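You operate a simulated robot arm through the tools that you are given. There is no shell and no other tool.

The job below is to be done with a simulated robot arm. You get a single attempt, and the scene is never put back.

Task
Brush the crumbs into the pan and tip them into the scraps tub.
Fine: none stays on the table, two may stray; brush and pan go back. Set down upright: crumb brush.

The check looks at the end state, three seconds after you hand in, the way a careful person would. Anything else that was tipped, shoved, dropped, spilled or broken makes it a failure.

Robot
A 7-joint arm with a two-finger parallel gripper, fixed in place. Base frame: the origin is on the floor under the middle of its stand, x ahead of it, y to its left, z up; the work surface is at about z = 760. Readings come in mm, degrees, newtons and seconds.
It reaches about 1372 mm from its shoulder. Its first joint turns from -149.0 to 149.0 degrees. Payload 3.43 kg.
Tool frame: the origin (TCP) lies between the finger pads and is the grasp point; the fingertips stand 30 mm ahead of it; z points along the fingers, y is the line along which they close. The gripper opens to 94 mm. The fingers are 28 mm wide and 10 mm thick; the gripper's body (50 by 96 mm) begins 55 mm behind the TCP.
Orientation is that of the tool frame in the base frame, as a unit quaternion [w, x, y, z]. With the fingers straight down and closing along the base's y, the tool's x points along the base's -x, its y along +y and its z along -z.

Tools
- The arm moves only by the tool drive_tool. Its argument "deltas" is one flat list of numbers, 7 for each row, row after row: the shift along the tool's x, y, z in units of 40 mm (1.0 is 40 mm), then the turn, a rotation vector about the tool's x, y, z in units of 4 degrees (1.0 is 4 degrees), then the closure, from 0 (fully open) to 1 (shut). In form: [tx, ty, tz, ax, ay, az, grip, tx, ty, tz, ax, ay, az, grip, ...]. A call has 1 to 20 rows; each row shifts and turns the commanded pose from where the row before left it, along the tool's axes as they then stand. A call with a number of a shift or a turn outside -1 to 1 is refused whole. Rows are played at 5 a second. More than 50 mm and 8.6 degrees between two rows, or a gripper value outside its range, and nothing of the call is played. Where a pose cannot be reached the arm comes as near as it can. A force on the tool above 70 N (or 10 N above the force at the start of the call, whichever is more), or a blocked arm, ends the call early, and 0.2 s more pass. The fingers move at their own pace (about 45 mm/s each) and stop on an object; they squeeze with about 28 N. The grip force told is the motor's: it shows also when the fingers shut on nothing. Time passes only in rows, and 0.2 s behind the last, so rows that do not move let the fingers close. The reply holds the time, the measured pose of the TCP, the force on the tool along the base axes, the opening and the grip force, in the units named above and with some noise, with the torque about the TCP (base axes, N m) and any sound that the robot's microphone picked up.
- Cameras (640 x 400 px; columns grow to the right, rows downward): "scene" is fixed at [50.7, 650.5, 1340]; the picture's right is [-0.01, -1.00, 0.00], its down [-0.51, 0.00, -0.86] and it looks along [0.86, -0.01, -0.51] (base axes); focal length 259 px, centre (320, 200). "wrist" rides on the gripper at [76, 14, -102] in the tool frame; the picture's right is [-0.18, 0.98, 0.00], its down [-0.75, -0.14, -0.64] and it looks along [-0.63, -0.12, 0.77] (tool axes); focal length 243 px, centre (320, 200). There is no depth. A picture from a camera that has moved, and an enlarged one, comes with that camera's place and axes in the base frame and with its lens.
- snapshot(camera): a new picture of that camera. The clock stands still meanwhile.
- zoom(camera, box): a new picture of the part [left, top, right, bottom] of that camera's present view, enlarged. The clock stands still meanwhile.
- finish_job(): hands the job in; it is judged then, once.

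Places have to be worked out from the pictures, the camera data and where the tool is seen. Open the gripper and draw the arm clear of the work before you hand the job in, unless the task says otherwise.

The tools are called after "Emit:" as a command line: name --argument value ..., lists and objects as JSON in quotes. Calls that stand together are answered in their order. drive_tool: Moves the arm, as the interface text tells. Its arguments: {"type":"object","properties":{"deltas":{"type":"array","items":{"type":"number"}}},"required":["deltas"]} The other tools are called the same way: snapshot (camera) takes a picture; zoom (camera, box) takes an enlarged picture of a part of a camera's view; finish_job () hands the job in.

At the start:

```text
t: 0.0
tool_pos: [909.7, 385.6, 1127.4]
orientation: [0.0, 0.0, 1.0, 0.001]
contact_force: [0.4, 0.0, -0.2]
wrist_torque: [0.01, 0.0, 0.02]
grip_width: 93.7
gripper_force: 0.0
```

scene: 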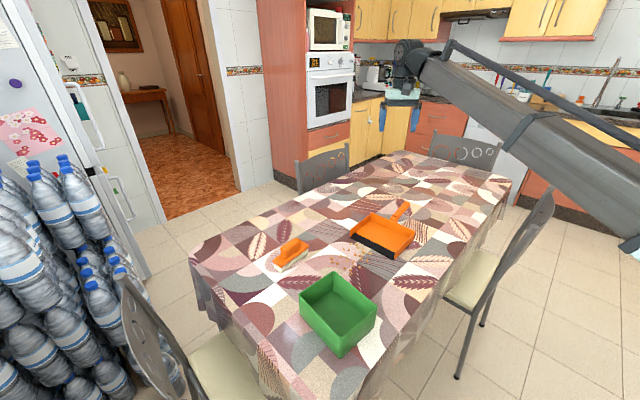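
wrist: 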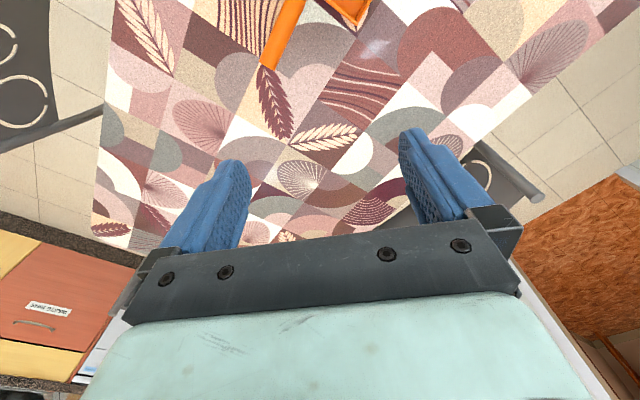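

The scene shows an orange pan, an orange brush and a green tub on the table. I zoom in to find the crumbs and measure the objects.

Emit:
zoom --camera "scene" --box '[240, 180, 440, 305]'

Emit:
zoom --camera "scene" --box '[180, 220, 420, 370]'

Emit:
zoom --camera "scene" --box '[300, 230, 400, 292]'

```text
3.20 times, centred on (340, 242) of scene
camera zoom: at [50.7, 650.5, 1340.0], right [-0.01, -1.0, 0.0], down [-0.51, 0.0, -0.86], along [0.86, -0.01, -0.51], focal length 828 px, centre (256, 64)
```

zoom: 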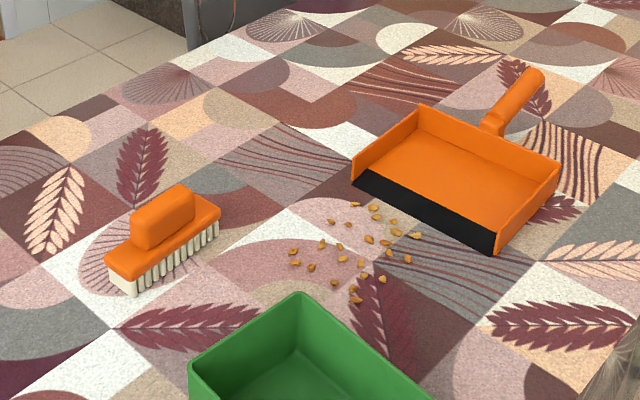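

```text
2.67 times, centred on (300, 295) of scene
camera zoom: at [50.7, 650.5, 1340.0], right [-0.01, -1.0, 0.0], down [-0.51, 0.0, -0.86], along [0.86, -0.01, -0.51], focal length 690 px, centre (373, -53)
```

zoom: 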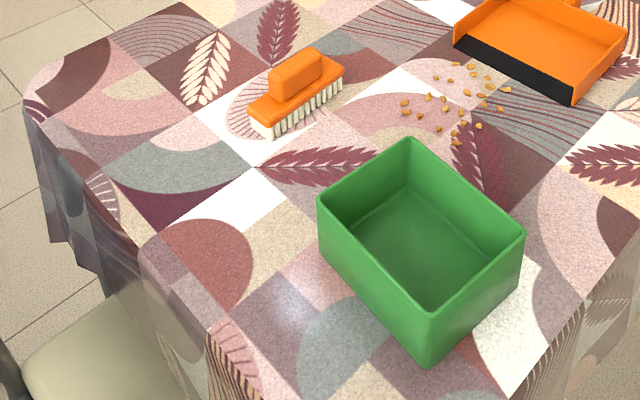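

```text
6.40 times, centred on (350, 261) of scene
camera zoom: at [50.7, 650.5, 1340.0], right [-0.01, -1.0, 0.0], down [-0.51, 0.0, -0.86], along [0.86, -0.01, -0.51], focal length 1656 px, centre (128, -190)
```

zoom: 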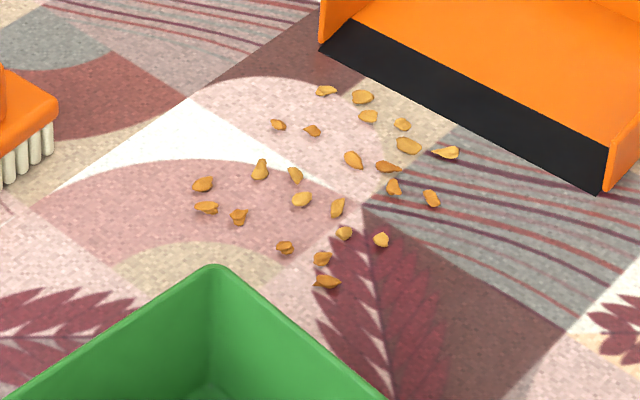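

Estimates on the table plane: the brush is centred near (645, 725) with its long axis along about (0.7, -0.7). The crumbs lie around (600–735, 480–605), the pan lip runs from (770, 535) to (657, 406), and the tub centre is near (443, 605). I move above the area between brush and crumbs for a closer wrist view.

Emit:
drive_tool --deltas '[0.675, 0.635, 0.3175, 0, 0, 0, 0, 0.675, 0.635, 0.3175, 0, 0, 0, 0, 0.675, 0.635, 0.3175, 0, 0, 0, 0, 0.675, 0.635, 0.3175, 0, 0, 0, 0, 0.675, 0.635, 0.3175, 0, 0, 0, 0, 0.675, 0.635, 0.3175, 0, 0, 0, 0, 0.675, 0.635, 0.3175, 0, 0, 0, 0, 0.675, 0.635, 0.3175, 0, 0, 0, 0, 0.675, 0.635, 0.3175, 0, 0, 0, 0, 0.675, 0.635, 0.3175, 0, 0, 0, 0]'

Emit:
snapshot --camera "wrist"

Emit:
snapshot --camera "scene"

```text
t: 2.2
tool_pos: [639.0, 641.5, 1000.7]
orientation: [0.0, 0.001, 1.0, 0.0]
contact_force: [-0.1, -1.5, -0.8]
wrist_torque: [0.01, 0.05, -0.02]
grip_width: 94.0
gripper_force: 0.1
```

```text
taken
camera wrist: at [564.3, 654.2, 1102.9], right [0.18, 0.98, 0.0], down [0.75, -0.14, 0.64], along [0.63, -0.12, -0.77], focal length 243 px, centre (320, 200)
```

wrist: 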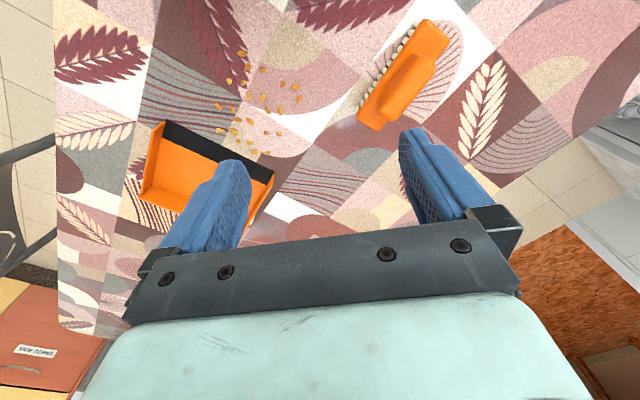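

```text
taken
```

scene: 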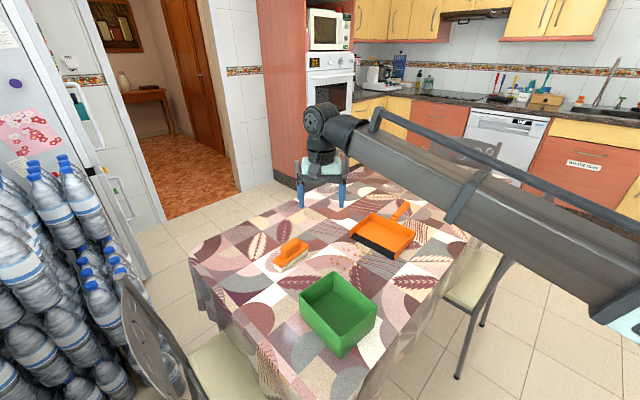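

The wrist view now shows the crumbs, brush and pan front. I zoom in to get more precise numbers.

Emit:
zoom --camera "wrist" --box '[130, 30, 300, 220]'

Emit:
zoom --camera "wrist" --box '[330, 0, 500, 140]'

Emit:
zoom --camera "scene" --box '[260, 225, 330, 280]'

Emit:
zoom --camera "scene" --box '[340, 195, 430, 265]'

```text
2.11 times, centred on (215, 125) of wrist
camera zoom: at [564.3, 654.2, 1102.9], right [0.18, 0.98, 0.0], down [0.75, -0.14, 0.64], along [0.63, -0.12, -0.77], focal length 511 px, centre (541, 358)
```

zoom: 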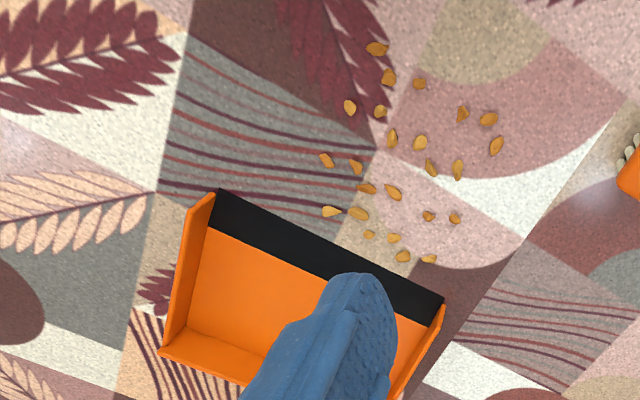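

```text
2.86 times, centred on (415, 70) of wrist
camera zoom: at [564.3, 654.2, 1102.9], right [0.18, 0.98, 0.0], down [0.75, -0.14, 0.64], along [0.63, -0.12, -0.77], focal length 693 px, centre (49, 571)
```

zoom: 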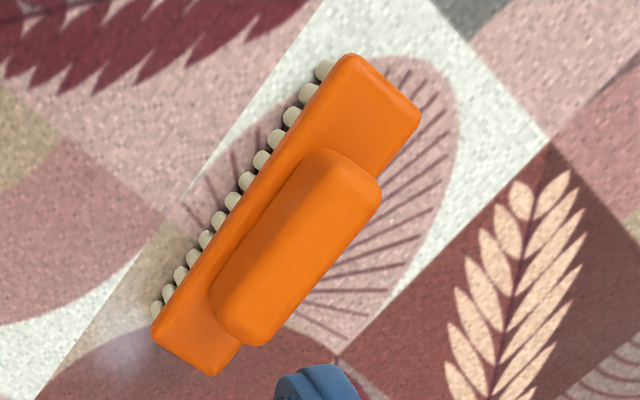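

```text
7.27 times, centred on (295, 252) of scene
camera zoom: at [50.7, 650.5, 1340.0], right [-0.01, -1.0, 0.0], down [-0.51, 0.0, -0.86], along [0.86, -0.01, -0.51], focal length 1881 px, centre (502, -182)
```

zoom: 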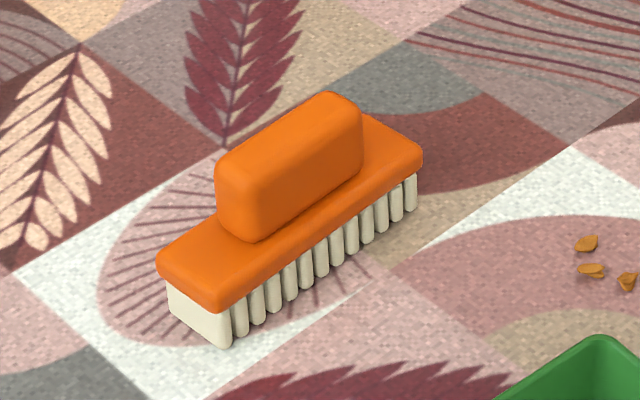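

```text
5.71 times, centred on (385, 230) of scene
camera zoom: at [50.7, 650.5, 1340.0], right [-0.01, -1.0, 0.0], down [-0.51, 0.0, -0.86], along [0.86, -0.01, -0.51], focal length 1478 px, centre (-51, 29)
```

zoom: 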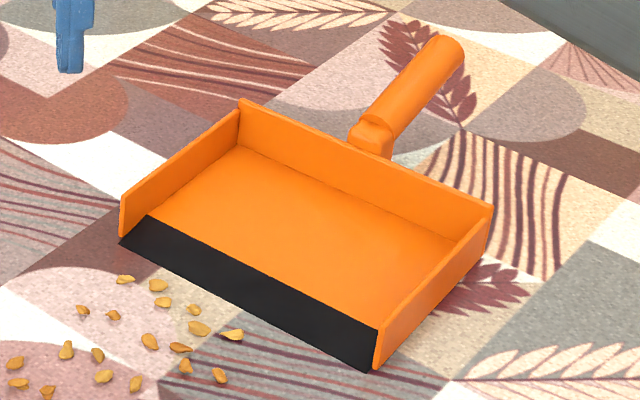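

Two-view estimates: the brush is centred near (654, 729) with its axis at azimuth about -41°, block top at z≈830 and body top at z≈793. The pan axis is also about -41.5°. I turn the wrist about 41° and move above the brush at z≈880.

Emit:
drive_tool --deltas '[0, 0, 0, 0, 0, 0.9386, 0, 0, 0, 0, 0, 0, 0.9386, 0, 0, 0, 0, 0, 0, 0.9386, 0, 0, 0, 0, 0, 0, 0.9386, 0, 0, 0, 0, 0, 0, 0.9386, 0, 0, 0, 0, 0, 0, 0.9386, 0, 0, 0, 0, 0, 0, 0.9386, 0, 0, 0, 0, 0, 0, 0.9386, 0, 0, 0, 0, 0, 0, 0.9386, 0, 0, 0, 0, 0, 0, 0.9386, 0, 0, 0, 0, 0, 0, 0.9386, 0, 0.29, 0.4725, 0.75, 0, 0, 0, 0, 0.29, 0.4725, 0.75, 0, 0, 0, 0, 0.29, 0.4725, 0.75, 0, 0, 0, 0, 0.29, 0.4725, 0.75, 0, 0, 0, 0]'

Emit:
snapshot --camera "wrist"

Emit:
zoom --camera "scene" --box '[220, 180, 380, 280]'

```text
t: 5.4
tool_pos: [653.3, 725.0, 881.9]
orientation: [0.0, 0.352, 0.936, 0.0]
contact_force: [-0.1, 0.1, 0.3]
wrist_torque: [0.0, -0.03, 0.01]
grip_width: 93.6
gripper_force: 0.0
```

```text
taken
camera wrist: at [607.1, 785.3, 982.5], right [0.79, 0.62, 0.0], down [0.47, -0.6, 0.64], along [0.4, -0.5, -0.77], focal length 243 px, centre (320, 200)
```

wrist: 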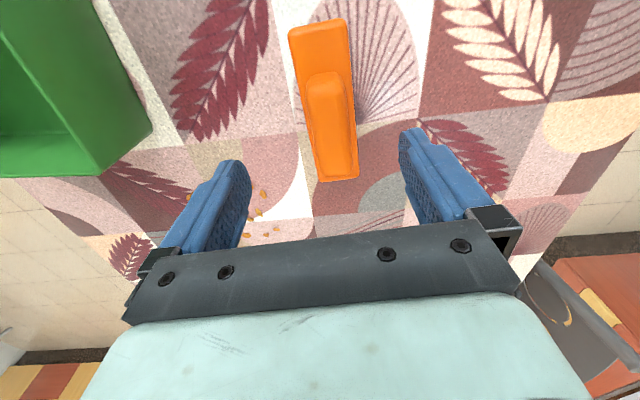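

```text
4.00 times, centred on (300, 230) of scene
camera zoom: at [50.7, 650.5, 1340.0], right [-0.01, -1.0, 0.0], down [-0.51, 0.0, -0.86], along [0.86, -0.01, -0.51], focal length 1035 px, centre (400, 80)
```

zoom: 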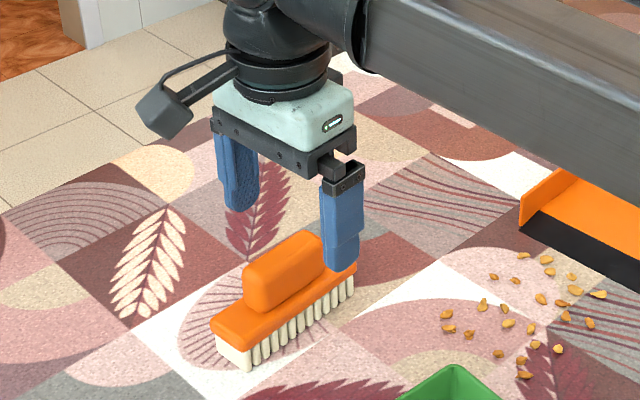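

The tool is above the brush. I zoom the wrist view to check the block's centre and angle relative to the fingers before descending.

Emit:
zoom --camera "wrist" --box '[240, 10, 440, 200]'

```text
2.11 times, centred on (340, 105) of wrist
camera zoom: at [607.1, 785.3, 982.5], right [0.79, 0.62, 0.0], down [0.47, -0.6, 0.64], along [0.4, -0.5, -0.77], focal length 511 px, centre (278, 400)
```

zoom: 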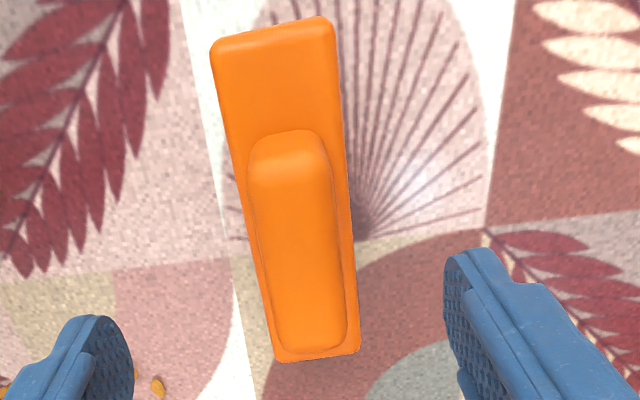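

The block sits about 8.7 mm to tool +y and 5.5 mm to tool +x of the tool axis, with its angle within about 1°. I correct that and descend to TCP z≈830, fingertips at about 800.

Emit:
drive_tool --deltas '[0.138, 0.2175, 0, 0, 0, 0, 0, 0, 0, 0.4, 0, 0, 0, 0, 0, 0, 0.4, 0, 0, 0, 0, 0, 0, 0.3, 0, 0, 0, 0, 0, 0, 0.18, 0, 0, 0, 0, 0, 0, 0, 0, 0, 0, 0]'

Emit:
zoom --camera "scene" --box '[220, 180, 380, 280]'

Emit:
snapshot --camera "wrist"

```text
t: 6.8
tool_pos: [656.0, 736.4, 828.0]
orientation: [0.001, 0.351, 0.936, 0.0]
contact_force: [-0.1, 0.3, 0.4]
wrist_torque: [-0.01, 0.01, 0.02]
grip_width: 94.2
gripper_force: 0.0
```

```text
4.00 times, centred on (300, 230) of scene
camera zoom: at [50.7, 650.5, 1340.0], right [-0.01, -1.0, 0.0], down [-0.51, 0.0, -0.86], along [0.86, -0.01, -0.51], focal length 1035 px, centre (400, 80)
```

zoom: 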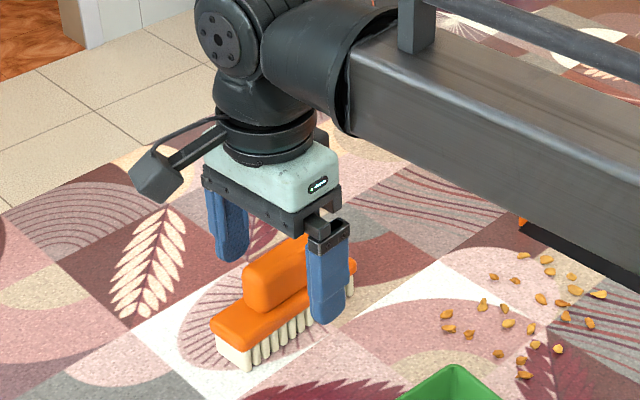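

```text
taken
camera wrist: at [608.8, 797.0, 931.3], right [0.79, 0.62, 0.0], down [0.47, -0.6, 0.64], along [0.4, -0.5, -0.77], focal length 243 px, centre (320, 200)
```

wrist: 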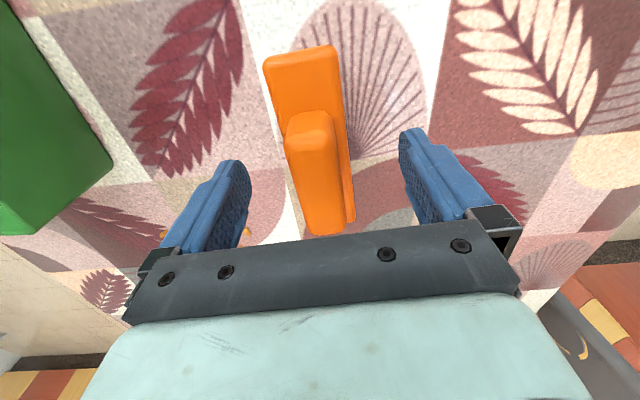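

The block is centred between the fingers at the TCP row. I close the gripper here; this pose, (656, 736.4, 828), is also the brush's return pose.

Emit:
drive_tool --deltas '[0, 0, 0, 0, 0, 0, 1, 0, 0, 0, 0, 0, 0, 1, 0, 0, 0, 0, 0, 0, 1, 0, 0, 0, 0, 0, 0, 1, 0, 0, 0, 0, 0, 0, 1, 0, 0, 0, 0, 0, 0, 1, 0, 0, 0, 0, 0, 0, 1]'

Emit:
zoom --camera "scene" --box '[220, 180, 380, 280]'

Emit:
snapshot --camera "wrist"

```text
t: 8.4
tool_pos: [656.7, 736.6, 828.4]
orientation: [0.0, 0.352, 0.936, 0.001]
contact_force: [0.3, -0.4, 0.4]
wrist_torque: [0.02, -0.03, -0.08]
grip_width: 29.8
gripper_force: 28.1
```

```text
4.00 times, centred on (300, 230) of scene
camera zoom: at [50.7, 650.5, 1340.0], right [-0.01, -1.0, 0.0], down [-0.51, 0.0, -0.86], along [0.86, -0.01, -0.51], focal length 1035 px, centre (400, 80)
```

zoom: 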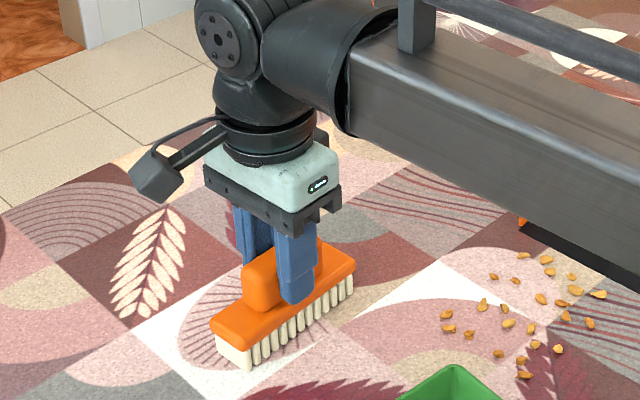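

```text
taken
camera wrist: at [608.8, 797.0, 931.3], right [0.79, 0.62, 0.0], down [0.47, -0.6, 0.64], along [0.4, -0.51, -0.77], focal length 243 px, centre (320, 200)
```

wrist: 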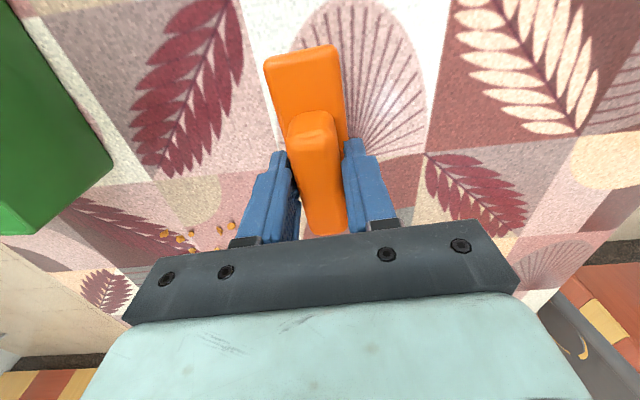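

The brush is gripped (width 29.8, 28 N). I lift it 100 mm and begin turning the wrist -90° so that its long side faces the pan.

Emit:
drive_tool --deltas '[0, 0, -0.5, 0, 0, 0, 1, 0, 0, -1, 0, 0, 0, 1, 0, 0, -1, 0, 0, 0, 1, 0, 0, 0, 0, 0, -1, 1, 0, 0, 0, 0, 0, -1, 1, 0, 0, 0, 0, 0, -1, 1, 0, 0, 0, 0, 0, -1, 1, 0, 0, 0, 0, 0, -1, 1, 0, 0, 0, 0, 0, -1, 1, 0, 0, 0, 0, 0, -1, 1, 0, 0, 0, 0, 0, -1, 1, 0, 0, 0, 0, 0, -1, 1, 0, 0, 0, 0, 0, -1, 1, 0, 0, 0, 0, 0, -1, 1, 0, 0, 0, 0, 0, -1, 1, 0, 0, 0, 0, 0, -1, 1, 0, 0, 0, 0, 0, -1, 1, 0, 0, 0, 0, 0, -1, 1, 0, 0, 0, 0, 0, -1, 1, 0, 0, 0, 0, 0, -1, 1]'

Emit:
snapshot --camera "scene"

```text
t: 12.6
tool_pos: [654.0, 737.3, 929.0]
orientation: [0.0, -0.231, 0.973, 0.001]
contact_force: [0.1, 0.6, -1.2]
wrist_torque: [-0.02, -0.01, 0.02]
grip_width: 29.6
gripper_force: 28.0
```

```text
taken
```

scene: 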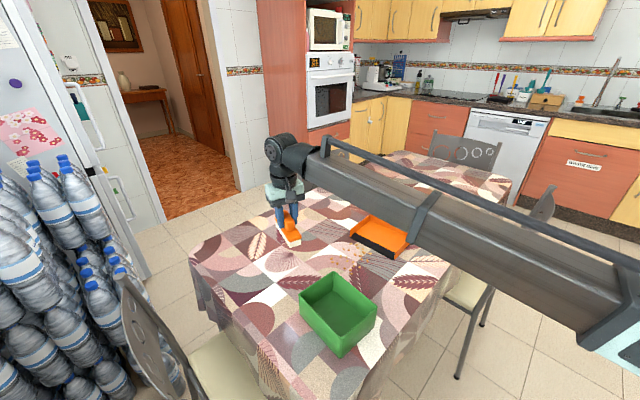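

The brush is lifted and held firmly. I finish the turn and move above the start of the sweep, behind the crumbs near (602, 599).

Emit:
drive_tool --deltas '[0, 0, 0, 0, 0, -1, 1, 0, 0, 0, 0, 0, -1, 1, 0, 0, 0, 0, 0, -1, 1, 0, 0, 0, 0, 0, -1, 1, 0, 0, 0, 0, 0, -1, 1, 0, 0, 0, 0, 0, -0.5, 1, 0.868, -0.314, 0, 0, 0, 0, 1, 0.868, -0.314, 0, 0, 0, 0, 1, 0.868, -0.314, 0, 0, 0, 0, 1, 0.868, -0.314, 0, 0, 0, 0, 1, 0, 0, 0, 0, 0, 0, 1]'

Emit:
snapshot --camera "wrist"

Emit:
zoom --camera "scene" --box '[240, 180, 440, 305]'

```text
t: 15.0
tool_pos: [602.5, 600.0, 929.5]
orientation: [0.0, -0.413, 0.911, -0.001]
contact_force: [0.5, -0.3, -0.3]
wrist_torque: [0.0, -0.02, -0.01]
grip_width: 29.7
gripper_force: 27.2
```

```text
taken
camera wrist: at [541.6, 550.1, 1031.8], right [-0.62, 0.79, 0.0], down [0.6, 0.47, 0.64], along [0.5, 0.4, -0.77], focal length 243 px, centre (320, 200)
```

wrist: 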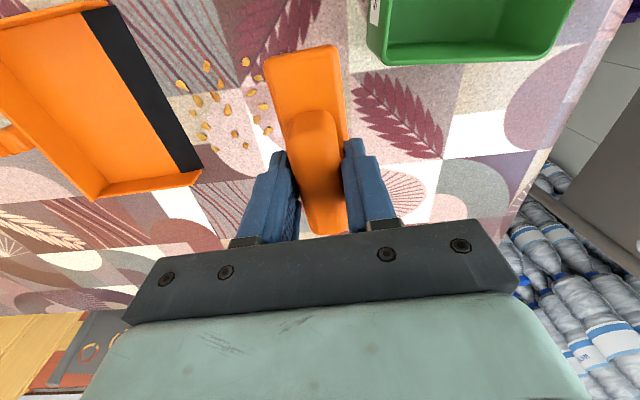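

```text
3.20 times, centred on (340, 242) of scene
camera zoom: at [50.7, 650.5, 1340.0], right [-0.01, -1.0, 0.0], down [-0.51, 0.0, -0.86], along [0.86, -0.01, -0.51], focal length 828 px, centre (256, 64)
```

zoom: 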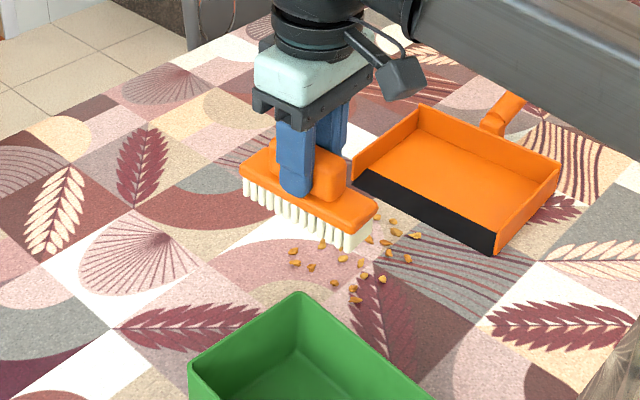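

The wrist view now shows crumbs, pan, brush and tub together. I zoom in to measure the crumbs and pan in the tool frame.

Emit:
zoom --camera "wrist" --box '[150, 20, 350, 160]'

Emit:
zoom --camera "wrist" --box '[0, 0, 240, 210]'

```text
2.86 times, centred on (250, 90) of wrist
camera zoom: at [541.6, 550.1, 1031.8], right [-0.62, 0.79, 0.0], down [0.6, 0.47, 0.64], along [0.5, 0.4, -0.77], focal length 693 px, centre (520, 514)
```

zoom: 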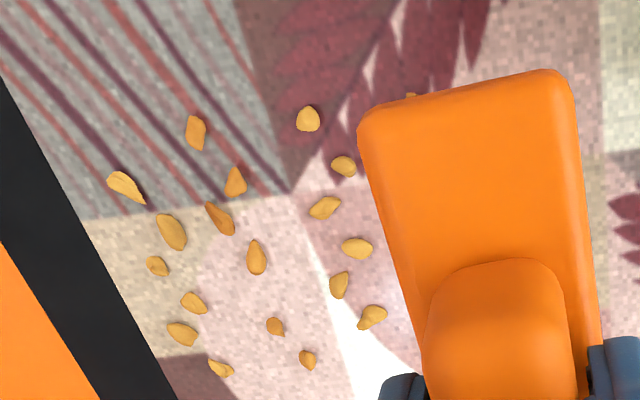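

```text
1.90 times, centred on (120, 105) of wrist
camera zoom: at [541.6, 550.1, 1031.8], right [-0.62, 0.79, 0.0], down [0.6, 0.47, 0.64], along [0.5, 0.4, -0.77], focal length 462 px, centre (701, 381)
```

zoom: 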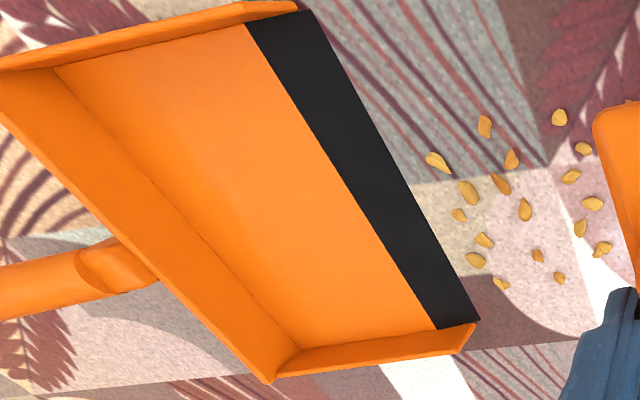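

Tool-frame estimates: the crumbs span x from -45 to +46, with the nearest at y≈-29 (brush face at -18). The lip runs from (105, -162) to (-66, -167.5), so a sweep straight along tool -y fits. I lower the brush behind the crumbs to about 1 mm above the table.

Emit:
drive_tool --deltas '[0, 0, 0, 0, 0, 0.475, 1, 0, 0, 0.8, 0, 0, 0, 1, 0, 0, 0.8, 0, 0, 0, 1, 0, 0, 0.6, 0, 0, 0, 1, 0, 0, 0.2, 0, 0, 0, 1, 0, 0, 0.1, 0, 0, 0, 1, 0, 0, 0, 0, 0, 0, 1]'

Emit:
snapshot --camera "wrist"

Emit:
zoom --camera "scene" --box '[260, 190, 400, 280]'

```text
t: 16.6
tool_pos: [602.6, 601.0, 828.8]
orientation: [0.0, -0.398, 0.917, 0.0]
contact_force: [0.1, 0.5, 1.0]
wrist_torque: [0.02, 0.01, -0.03]
grip_width: 29.9
gripper_force: 28.2
```

```text
taken
camera wrist: at [541.5, 553.6, 931.2], right [-0.59, 0.81, 0.0], down [0.62, 0.45, 0.64], along [0.52, 0.38, -0.77], focal length 243 px, centre (320, 200)
```

wrist: 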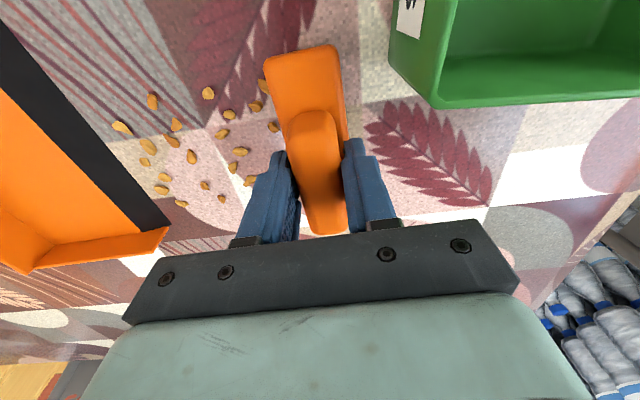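

```text
4.44 times, centred on (330, 235) of scene
camera zoom: at [50.7, 650.5, 1340.0], right [-0.01, -1.0, 0.0], down [-0.51, 0.0, -0.86], along [0.86, -0.01, -0.51], focal length 1150 px, centre (276, 44)
```

zoom: 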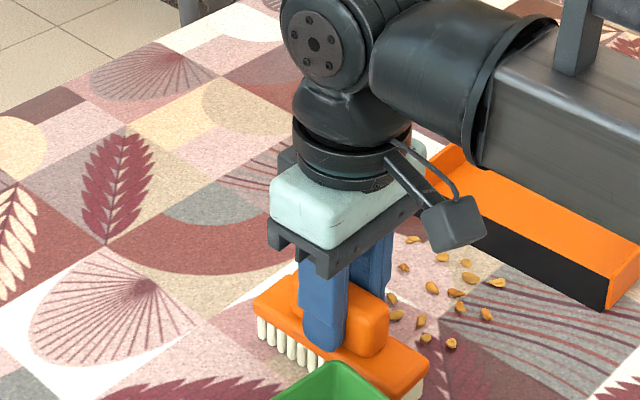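

The brush is down with no contact load. I sweep slowly 100 mm toward the pan and then check.

Emit:
drive_tool --deltas '[0, -0.25, 0, 0, 0, 0, 1, 0, -0.25, 0, 0, 0, 0, 1, 0, -0.25, 0, 0, 0, 0, 1, 0, -0.25, 0, 0, 0, 0, 1, 0, -0.25, 0, 0, 0, 0, 1, 0, -0.25, 0, 0, 0, 0, 1, 0, -0.25, 0, 0, 0, 0, 1, 0, -0.25, 0, 0, 0, 0, 1, 0, -0.25, 0, 0, 0, 0, 1, 0, -0.25, 0, 0, 0, 0, 1]'

Emit:
zoom --camera "wrist" --box '[40, 0, 400, 225]'

Emit:
zoom --camera "scene" --box '[290, 190, 430, 280]'

```text
t: 18.8
tool_pos: [675.3, 531.9, 829.1]
orientation: [0.0, -0.398, 0.917, 0.001]
contact_force: [-7.3, 6.3, 18.4]
wrist_torque: [0.11, 0.41, -0.03]
grip_width: 30.1
gripper_force: 28.6
```

```text
1.78 times, centred on (220, 112) of wrist
camera zoom: at [613.9, 485.4, 930.9], right [-0.59, 0.81, 0.0], down [0.62, 0.45, 0.64], along [0.52, 0.38, -0.77], focal length 431 px, centre (498, 356)
```

zoom: 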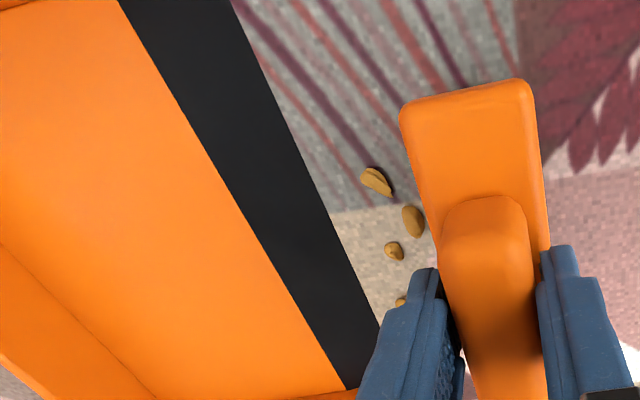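

```text
4.44 times, centred on (360, 235) of scene
camera zoom: at [50.7, 650.5, 1340.0], right [-0.01, -1.0, 0.0], down [-0.51, 0.0, -0.86], along [0.86, -0.01, -0.51], focal length 1150 px, centre (142, 44)
```

zoom: 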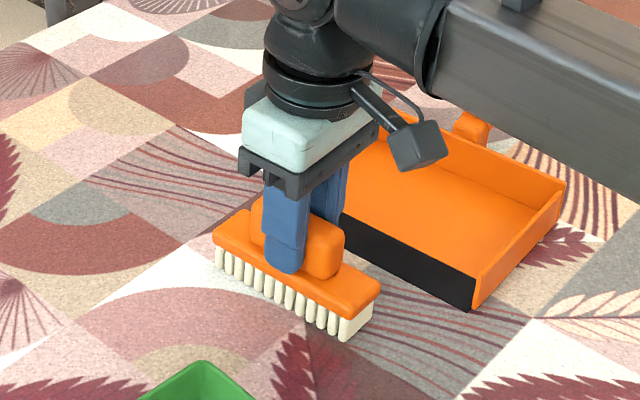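

A 18 N vertical load built up during the sweep, so the brush is pressing on the table or on a crumb. I raise it 1 mm and see whether the load drops.

Emit:
drive_tool --deltas '[0, 0, -0.025, 0, 0, 0, 1, 0, 0, 0, 0, 0, 0, 1]'

Emit:
zoom --camera "wrist" --box '[200, 0, 400, 140]'

Emit:
zoom --camera "scene" --box '[310, 230, 390, 280]'

```text
t: 19.4
tool_pos: [676.3, 532.0, 830.0]
orientation: [0.0, -0.397, 0.918, -0.001]
contact_force: [-2.2, 4.6, 13.7]
wrist_torque: [0.21, 0.03, 0.06]
grip_width: 30.0
gripper_force: 28.1
```

```text
2.86 times, centred on (300, 70) of wrist
camera zoom: at [614.6, 484.8, 930.9], right [-0.59, 0.81, 0.0], down [0.62, 0.45, 0.64], along [0.52, 0.38, -0.77], focal length 693 px, centre (377, 571)
```

zoom: 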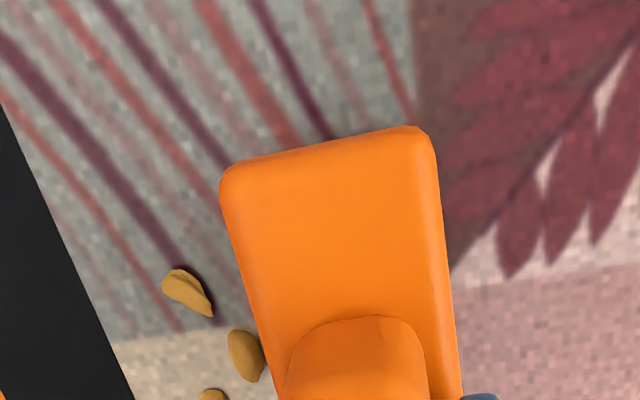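

```text
8.00 times, centred on (350, 255) of scene
camera zoom: at [50.7, 650.5, 1340.0], right [-0.01, -1.0, 0.0], down [-0.51, 0.0, -0.86], along [0.86, -0.01, -0.51], focal length 2070 px, centre (80, -240)
```

zoom: 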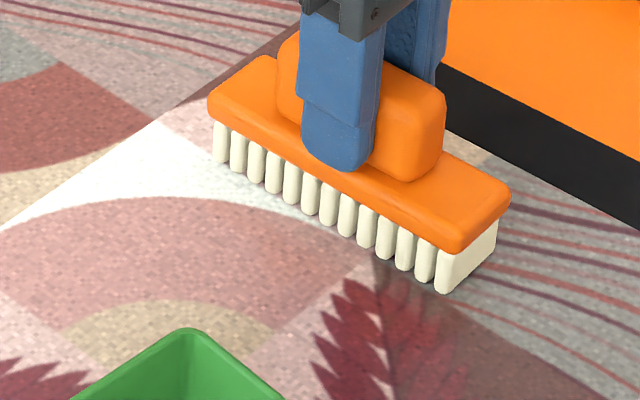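

The load fell only to about 14 N, so some crumbs are probably wedged under the bristles. I lift straight up and back off to see how the crumbs are distributed.

Emit:
drive_tool --deltas '[0, 0, -0.1, 0, 0, 0, 1, 0, 0, -0.4, 0, 0, 0, 1, 0, 0, -0.5, 0, 0, 0, 1, 0, 0.5, -0.5, 0, 0, 0, 1, 0, 1, 0, 0, 0, 0, 1, 0, 0, 0, 0, 0, 0, 1]'

Emit:
zoom --camera "wrist" --box '[40, 0, 400, 225]'

Emit:
zoom --camera "scene" --box '[290, 200, 430, 290]'

```text
t: 20.8
tool_pos: [630.2, 571.4, 890.1]
orientation: [0.0, -0.397, 0.918, -0.001]
contact_force: [-0.4, 0.4, -0.4]
wrist_torque: [-0.01, 0.0, -0.01]
grip_width: 29.9
gripper_force: 27.8
```

```text
1.78 times, centred on (220, 112) of wrist
camera zoom: at [568.7, 525.8, 991.9], right [-0.59, 0.81, 0.0], down [0.62, 0.45, 0.64], along [0.52, 0.38, -0.77], focal length 431 px, centre (498, 356)
```

zoom: 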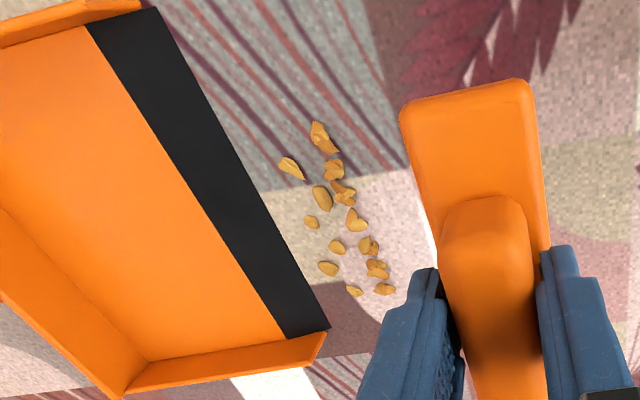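

```text
4.44 times, centred on (360, 245) of scene
camera zoom: at [50.7, 650.5, 1340.0], right [-0.01, -1.0, 0.0], down [-0.51, 0.0, -0.86], along [0.86, -0.01, -0.51], focal length 1150 px, centre (142, 0)
```

zoom: 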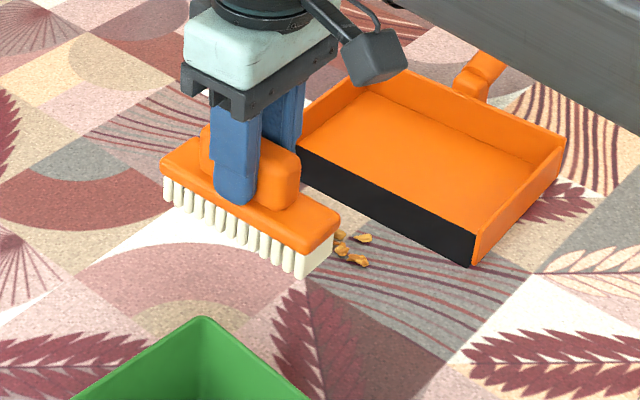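

The sweep gathered the crumbs into a tight row in front of the pan and left none behind. I zoom in to count them.

Emit:
zoom --camera "wrist" --box '[180, 50, 290, 180]'

Emit:
snapshot --camera "wrist"

```text
3.08 times, centred on (235, 115) of wrist
camera zoom: at [568.7, 525.8, 991.9], right [-0.59, 0.81, 0.0], down [0.62, 0.45, 0.64], along [0.52, 0.38, -0.77], focal length 746 px, centre (582, 462)
```

zoom: 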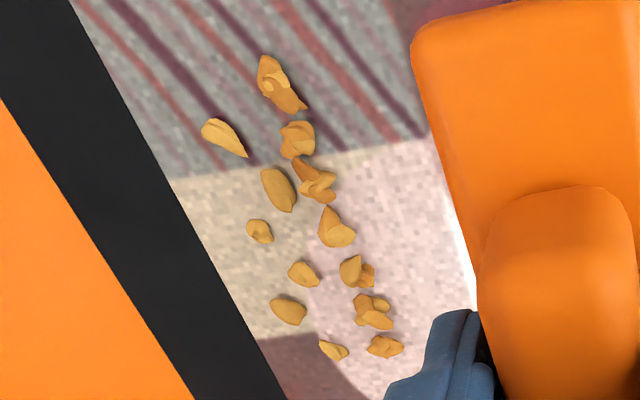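

```text
taken
camera wrist: at [568.7, 525.8, 991.9], right [-0.59, 0.81, 0.0], down [0.62, 0.45, 0.64], along [0.52, 0.38, -0.77], focal length 243 px, centre (320, 200)
```

wrist: 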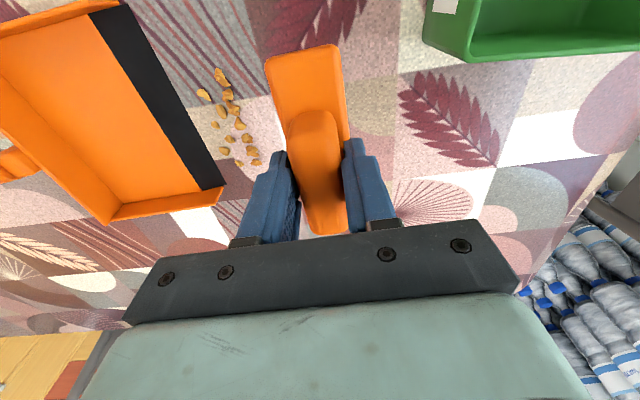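

About 23–24 crumbs sit in the row, 20–47 mm short of the lip (tool y≈-127), and the pan has not moved. I lower again behind the row about 1 mm higher than before and push up to the lip edge.

Emit:
drive_tool --deltas '[0, -1, 0, 0, 0, 0, 1, 0, 0, 0.7, 0, 0, 0, 1, 0, 0, 0.6, 0, 0, 0, 1, 0, 0, 0.2, 0, 0, 0, 1, 0, 0, 0, 0, 0, 0, 1, 0, -0.24, 0, 0, 0, 0, 1, 0, -0.24, 0, 0, 0, 0, 1, 0, -0.24, 0, 0, 0, 0, 1, 0, -0.24, 0, 0, 0, 0, 1, 0, -0.24, 0, 0, 0, 0, 1, 0, -0.24, 0, 0, 0, 0, 1]'

Emit:
zoom --camera "wrist" --box '[40, 0, 400, 225]'

Emit:
zoom --camera "scene" --box '[310, 190, 430, 265]'

```text
t: 23.2
tool_pos: [702.4, 505.3, 830.1]
orientation: [0.001, -0.398, 0.917, -0.001]
contact_force: [-0.6, -0.6, -0.6]
wrist_torque: [0.02, 0.01, -0.01]
grip_width: 29.9
gripper_force: 27.6
```

```text
1.78 times, centred on (220, 112) of wrist
camera zoom: at [641.4, 458.9, 932.0], right [-0.59, 0.81, 0.0], down [0.62, 0.45, 0.64], along [0.52, 0.38, -0.77], focal length 431 px, centre (498, 356)
```

zoom: 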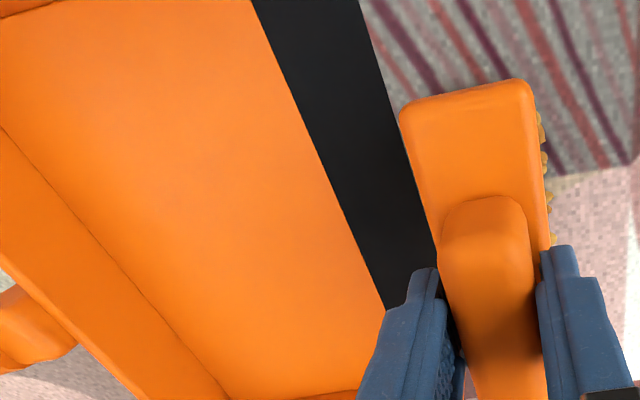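

```text
5.33 times, centred on (370, 228) of scene
camera zoom: at [50.7, 650.5, 1340.0], right [-0.01, -1.0, 0.0], down [-0.51, 0.0, -0.86], along [0.86, -0.01, -0.51], focal length 1380 px, centre (53, 53)
```

zoom: 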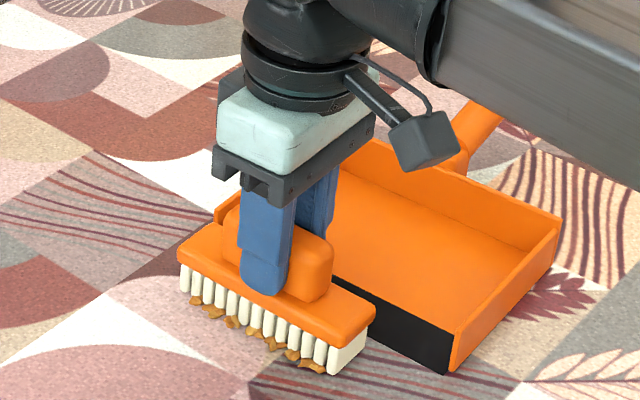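

At this height the brush passed over the row without touching it (zero force, crumbs still at y≈-79). I take a close look at the bristle gap before doing anything else.

Emit:
zoom --camera "scene" --box '[335, 228, 391, 263]'

Emit:
zoom --camera "wrist" --box '[240, 20, 400, 160]'

```text
11.43 times, centred on (363, 246) of scene
camera zoom: at [50.7, 650.5, 1340.0], right [-0.01, -1.0, 0.0], down [-0.51, 0.0, -0.86], along [0.86, -0.01, -0.51], focal length 2956 px, centre (-171, -320)
```

zoom: 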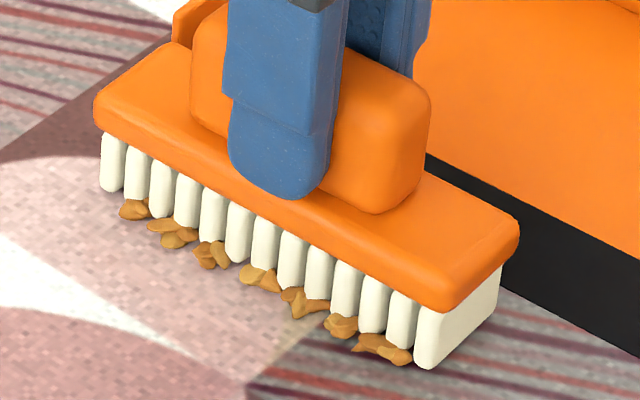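

```text
2.86 times, centred on (320, 90) of wrist
camera zoom: at [641.4, 458.9, 932.0], right [-0.59, 0.81, 0.0], down [0.62, 0.45, 0.64], along [0.52, 0.38, -0.77], focal length 693 px, centre (320, 514)
```

zoom: 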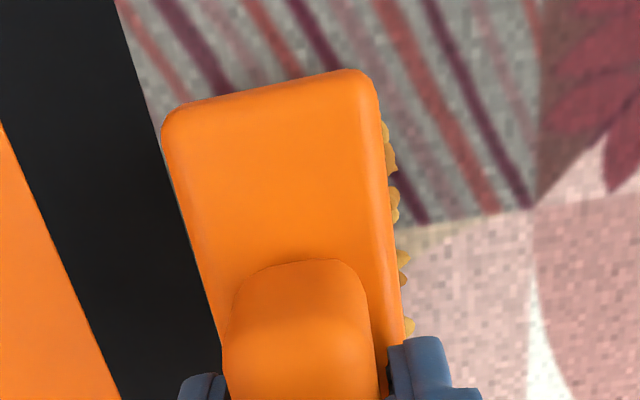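

The crumb row is behind the bristles, so the crumbs' real contact height must be very small and the brush has to stay right on the table. I lift, back off and look again before re-sweeping with light table contact.

Emit:
drive_tool --deltas '[0, 0, -0.5, 0, 0, 0, 1, 0, 0, -0.5, 0, 0, 0, 1, 0, 0.7, 0, 0, 0, 0, 1, 0, 0.75, 0, 0, 0, 0, 1, 0, 0, 0, 0, 0, 0, 1]'

Emit:
zoom --camera "wrist" --box '[140, 20, 320, 200]'

```text
t: 24.4
tool_pos: [660.4, 545.0, 871.8]
orientation: [0.0, -0.397, 0.918, 0.0]
contact_force: [-0.2, -0.5, -0.6]
wrist_torque: [0.02, -0.02, -0.03]
grip_width: 29.6
gripper_force: 28.1
```

```text
2.22 times, centred on (230, 110) of wrist
camera zoom: at [598.8, 498.8, 972.8], right [-0.59, 0.81, 0.0], down [0.62, 0.45, 0.64], along [0.52, 0.38, -0.77], focal length 539 px, centre (520, 400)
```

zoom: 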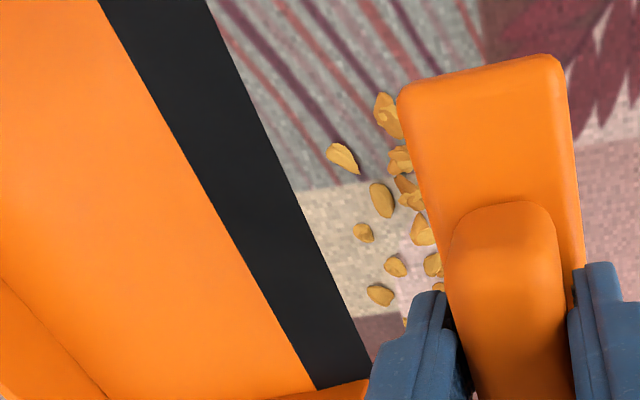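

The crumbs are unmoved. I lower behind the row and step down gently to find the height at which the bristles really touch the table.

Emit:
drive_tool --deltas '[0, 0, 0.5, 0, 0, 0, 1, 0, 0, 0.4, 0, 0, 0, 1, 0, 0, 0.125, 0, 0, 0, 1, 0, 0, 0, 0, 0, 0, 1]'

Emit:
drive_tool --deltas '[0, 0, 0.0125, 0, 0, 0, 1, 0, 0, 0.0125, 0, 0, 0, 1, 0, 0, 0, 0, 0, 0, 1]'

```text
t: 25.4
tool_pos: [659.3, 545.1, 829.6]
orientation: [0.0, -0.398, 0.917, 0.0]
contact_force: [-0.9, -0.2, 0.2]
wrist_torque: [0.0, -0.02, 0.05]
grip_width: 29.8
gripper_force: 28.4
```

```text
t: 26.2
tool_pos: [660.4, 545.8, 829.9]
orientation: [0.001, -0.398, 0.918, 0.0]
contact_force: [-3.0, 2.9, 15.6]
wrist_torque: [0.05, 0.15, 0.02]
grip_width: 29.9
gripper_force: 28.0
```

Table contact begins just below commanded z≈829, so there was no slip; the crumbs are simply very flat. With light pressure (about 15 N) as in the first sweep, I push the row up to the lip.

Emit:
drive_tool --deltas '[0, -0.25, 0, 0, 0, 0, 1, 0, -0.25, 0, 0, 0, 0, 1, 0, -0.25, 0, 0, 0, 0, 1, 0, -0.25, 0, 0, 0, 0, 1, 0, -0.25, 0, 0, 0, 0, 1, 0, -0.2, 0, 0, 0, 0, 1]'

Emit:
zoom --camera "wrist" --box '[40, 0, 400, 225]'

Emit:
zoom --camera "scene" --box '[310, 190, 430, 265]'

```text
t: 27.6
tool_pos: [701.7, 505.8, 829.0]
orientation: [0.0, -0.398, 0.917, 0.001]
contact_force: [-6.7, 6.8, 24.9]
wrist_torque: [0.38, 0.21, 0.04]
grip_width: 30.0
gripper_force: 27.4
```

```text
1.78 times, centred on (220, 112) of wrist
camera zoom: at [640.7, 459.1, 930.8], right [-0.59, 0.81, 0.0], down [0.62, 0.45, 0.64], along [0.52, 0.38, -0.77], focal length 431 px, centre (498, 356)
```

zoom: 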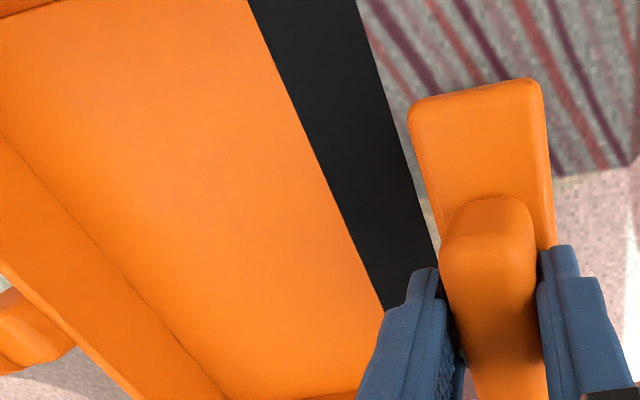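

```text
5.33 times, centred on (370, 228) of scene
camera zoom: at [50.7, 650.5, 1340.0], right [-0.01, -1.0, 0.0], down [-0.51, 0.0, -0.86], along [0.86, -0.01, -0.51], focal length 1380 px, centre (53, 53)
```

zoom: 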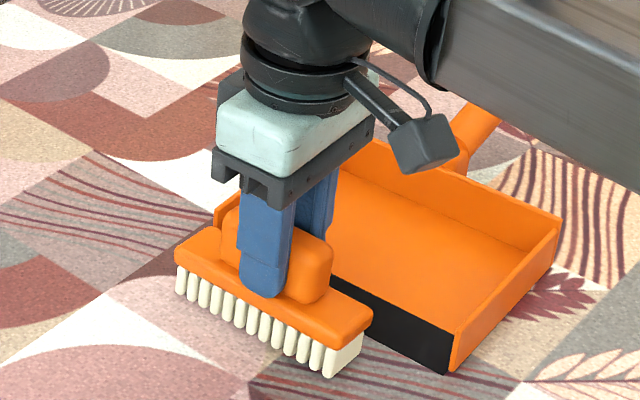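

No crumbs are left behind and the pan is still in place; the row is now squeezed between brush and lip. I lift and back off once more to see how the row sits against the lip.

Emit:
drive_tool --deltas '[0, 0, -0.1, 0, 0, 0, 1, 0, 0, -0.5, 0, 0, 0, 1, 0, 0, -0.9, 0, 0, 0, 1, 0, 0.9, 0, 0, 0, 0, 1, 0, 0.6, 0, 0, 0, 0, 1, 0, 0, 0, 0, 0, 0, 1]'

Emit:
zoom --camera "wrist" --box '[80, 0, 320, 200]'

Emit:
zoom --camera "scene" --box '[310, 200, 430, 275]'

```text
t: 29.0
tool_pos: [659.8, 547.2, 886.7]
orientation: [0.0, -0.396, 0.918, 0.0]
contact_force: [-0.2, -0.3, -0.9]
wrist_torque: [0.01, 0.01, 0.01]
grip_width: 29.9
gripper_force: 28.4
```

```text
2.00 times, centred on (200, 100) of wrist
camera zoom: at [598.7, 500.8, 989.2], right [-0.59, 0.81, 0.0], down [0.62, 0.45, 0.64], along [0.52, 0.38, -0.77], focal length 485 px, centre (560, 400)
```

zoom: 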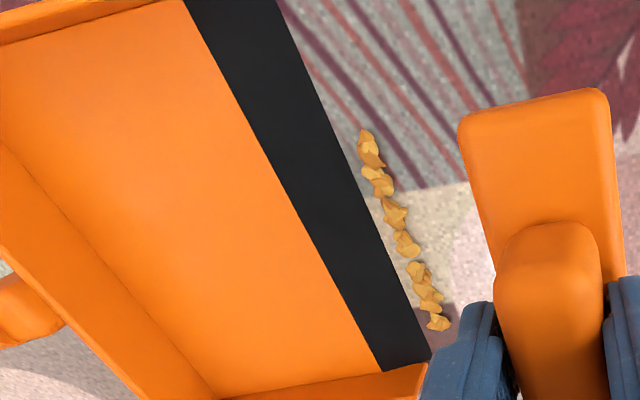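

```text
5.33 times, centred on (370, 238) of scene
camera zoom: at [50.7, 650.5, 1340.0], right [-0.01, -1.0, 0.0], down [-0.51, 0.0, -0.86], along [0.86, -0.01, -0.51], focal length 1380 px, centre (53, 0)
```

zoom: 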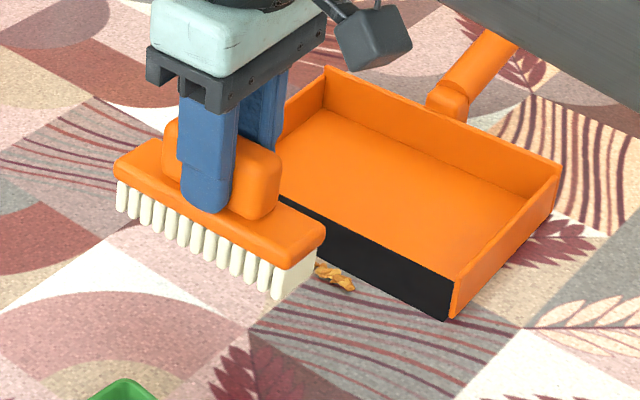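

The crumbs form one neat line about 10 mm in front of the lip. To follow the ramp with almost no clearance, I need its height, so I move the brush over the pan floor and probe down gently.

Emit:
drive_tool --deltas '[0.125, -0.95, 0, 0, 0, 0, 1, 0.125, -0.95, 0, 0, 0, 0, 1, 0.125, -0.95, 0, 0, 0, 0, 1, 0, -0.95, 0, 0, 0, 0, 1, 0, -0.45, 0, 0, 0, 0, 1, 0, 0, 0.5, 0, 0, 0, 1, 0, 0, 0.5, 0, 0, 0, 1, 0, 0, 0.1, 0, 0, 0, 1, 0, 0, 0, 0, 0, 0, 1]'

Emit:
zoom --camera "scene" --box '[310, 180, 450, 268]'

Emit:
snapshot --camera "wrist"

```text
t: 31.0
tool_pos: [773.2, 419.4, 841.6]
orientation: [0.0, -0.398, 0.917, 0.001]
contact_force: [-0.6, 0.4, -1.9]
wrist_torque: [0.0, 0.03, -0.01]
grip_width: 29.9
gripper_force: 28.2
```

```text
4.55 times, centred on (380, 224) of scene
camera zoom: at [50.7, 650.5, 1340.0], right [-0.01, -1.0, 0.0], down [-0.51, 0.0, -0.86], along [0.86, -0.01, -0.51], focal length 1176 px, centre (47, 91)
```

zoom: 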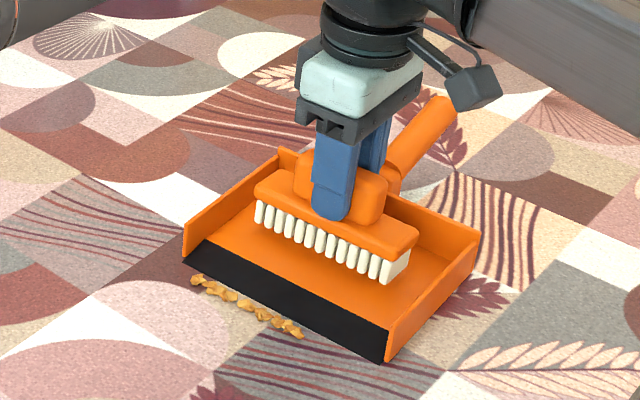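

```text
taken
camera wrist: at [711.3, 372.3, 944.7], right [-0.59, 0.81, 0.0], down [0.62, 0.45, 0.64], along [0.52, 0.38, -0.77], focal length 243 px, centre (320, 200)
```

wrist: 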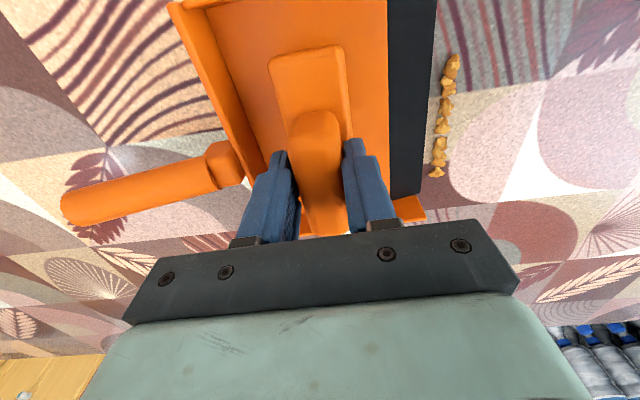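

I'm hovering over the pan floor at about 841.6. I re-read with an idle row, then step down 3 mm at a time watching for contact.

Emit:
drive_tool --deltas '[0, 0, 0, 0, 0, 0, 1]'

Emit:
drive_tool --deltas '[0, 0, 0.05, 0, 0, 0, 1, 0, 0, 0.025, 0, 0, 0, 1, 0, 0, 0, 0, 0, 0, 1]'

Emit:
drive_tool --deltas '[0, 0, 0.05, 0, 0, 0, 1, 0, 0, 0, 0, 0, 0, 1]'

```text
t: 31.4
tool_pos: [772.9, 419.2, 842.6]
orientation: [0.0, -0.399, 0.917, 0.0]
contact_force: [-0.7, -0.1, -1.5]
wrist_torque: [0.01, -0.01, -0.03]
grip_width: 29.9
gripper_force: 28.0
```

```text
t: 32.2
tool_pos: [772.7, 419.1, 840.0]
orientation: [0.0, -0.398, 0.917, 0.0]
contact_force: [-0.3, -0.4, -1.6]
wrist_torque: [0.01, 0.0, -0.05]
grip_width: 29.7
gripper_force: 28.0
```

```text
t: 32.8
tool_pos: [772.8, 419.0, 838.5]
orientation: [0.0, -0.399, 0.917, -0.001]
contact_force: [0.5, -0.2, -0.7]
wrist_torque: [-0.02, 0.0, -0.01]
grip_width: 29.9
gripper_force: 28.4
```

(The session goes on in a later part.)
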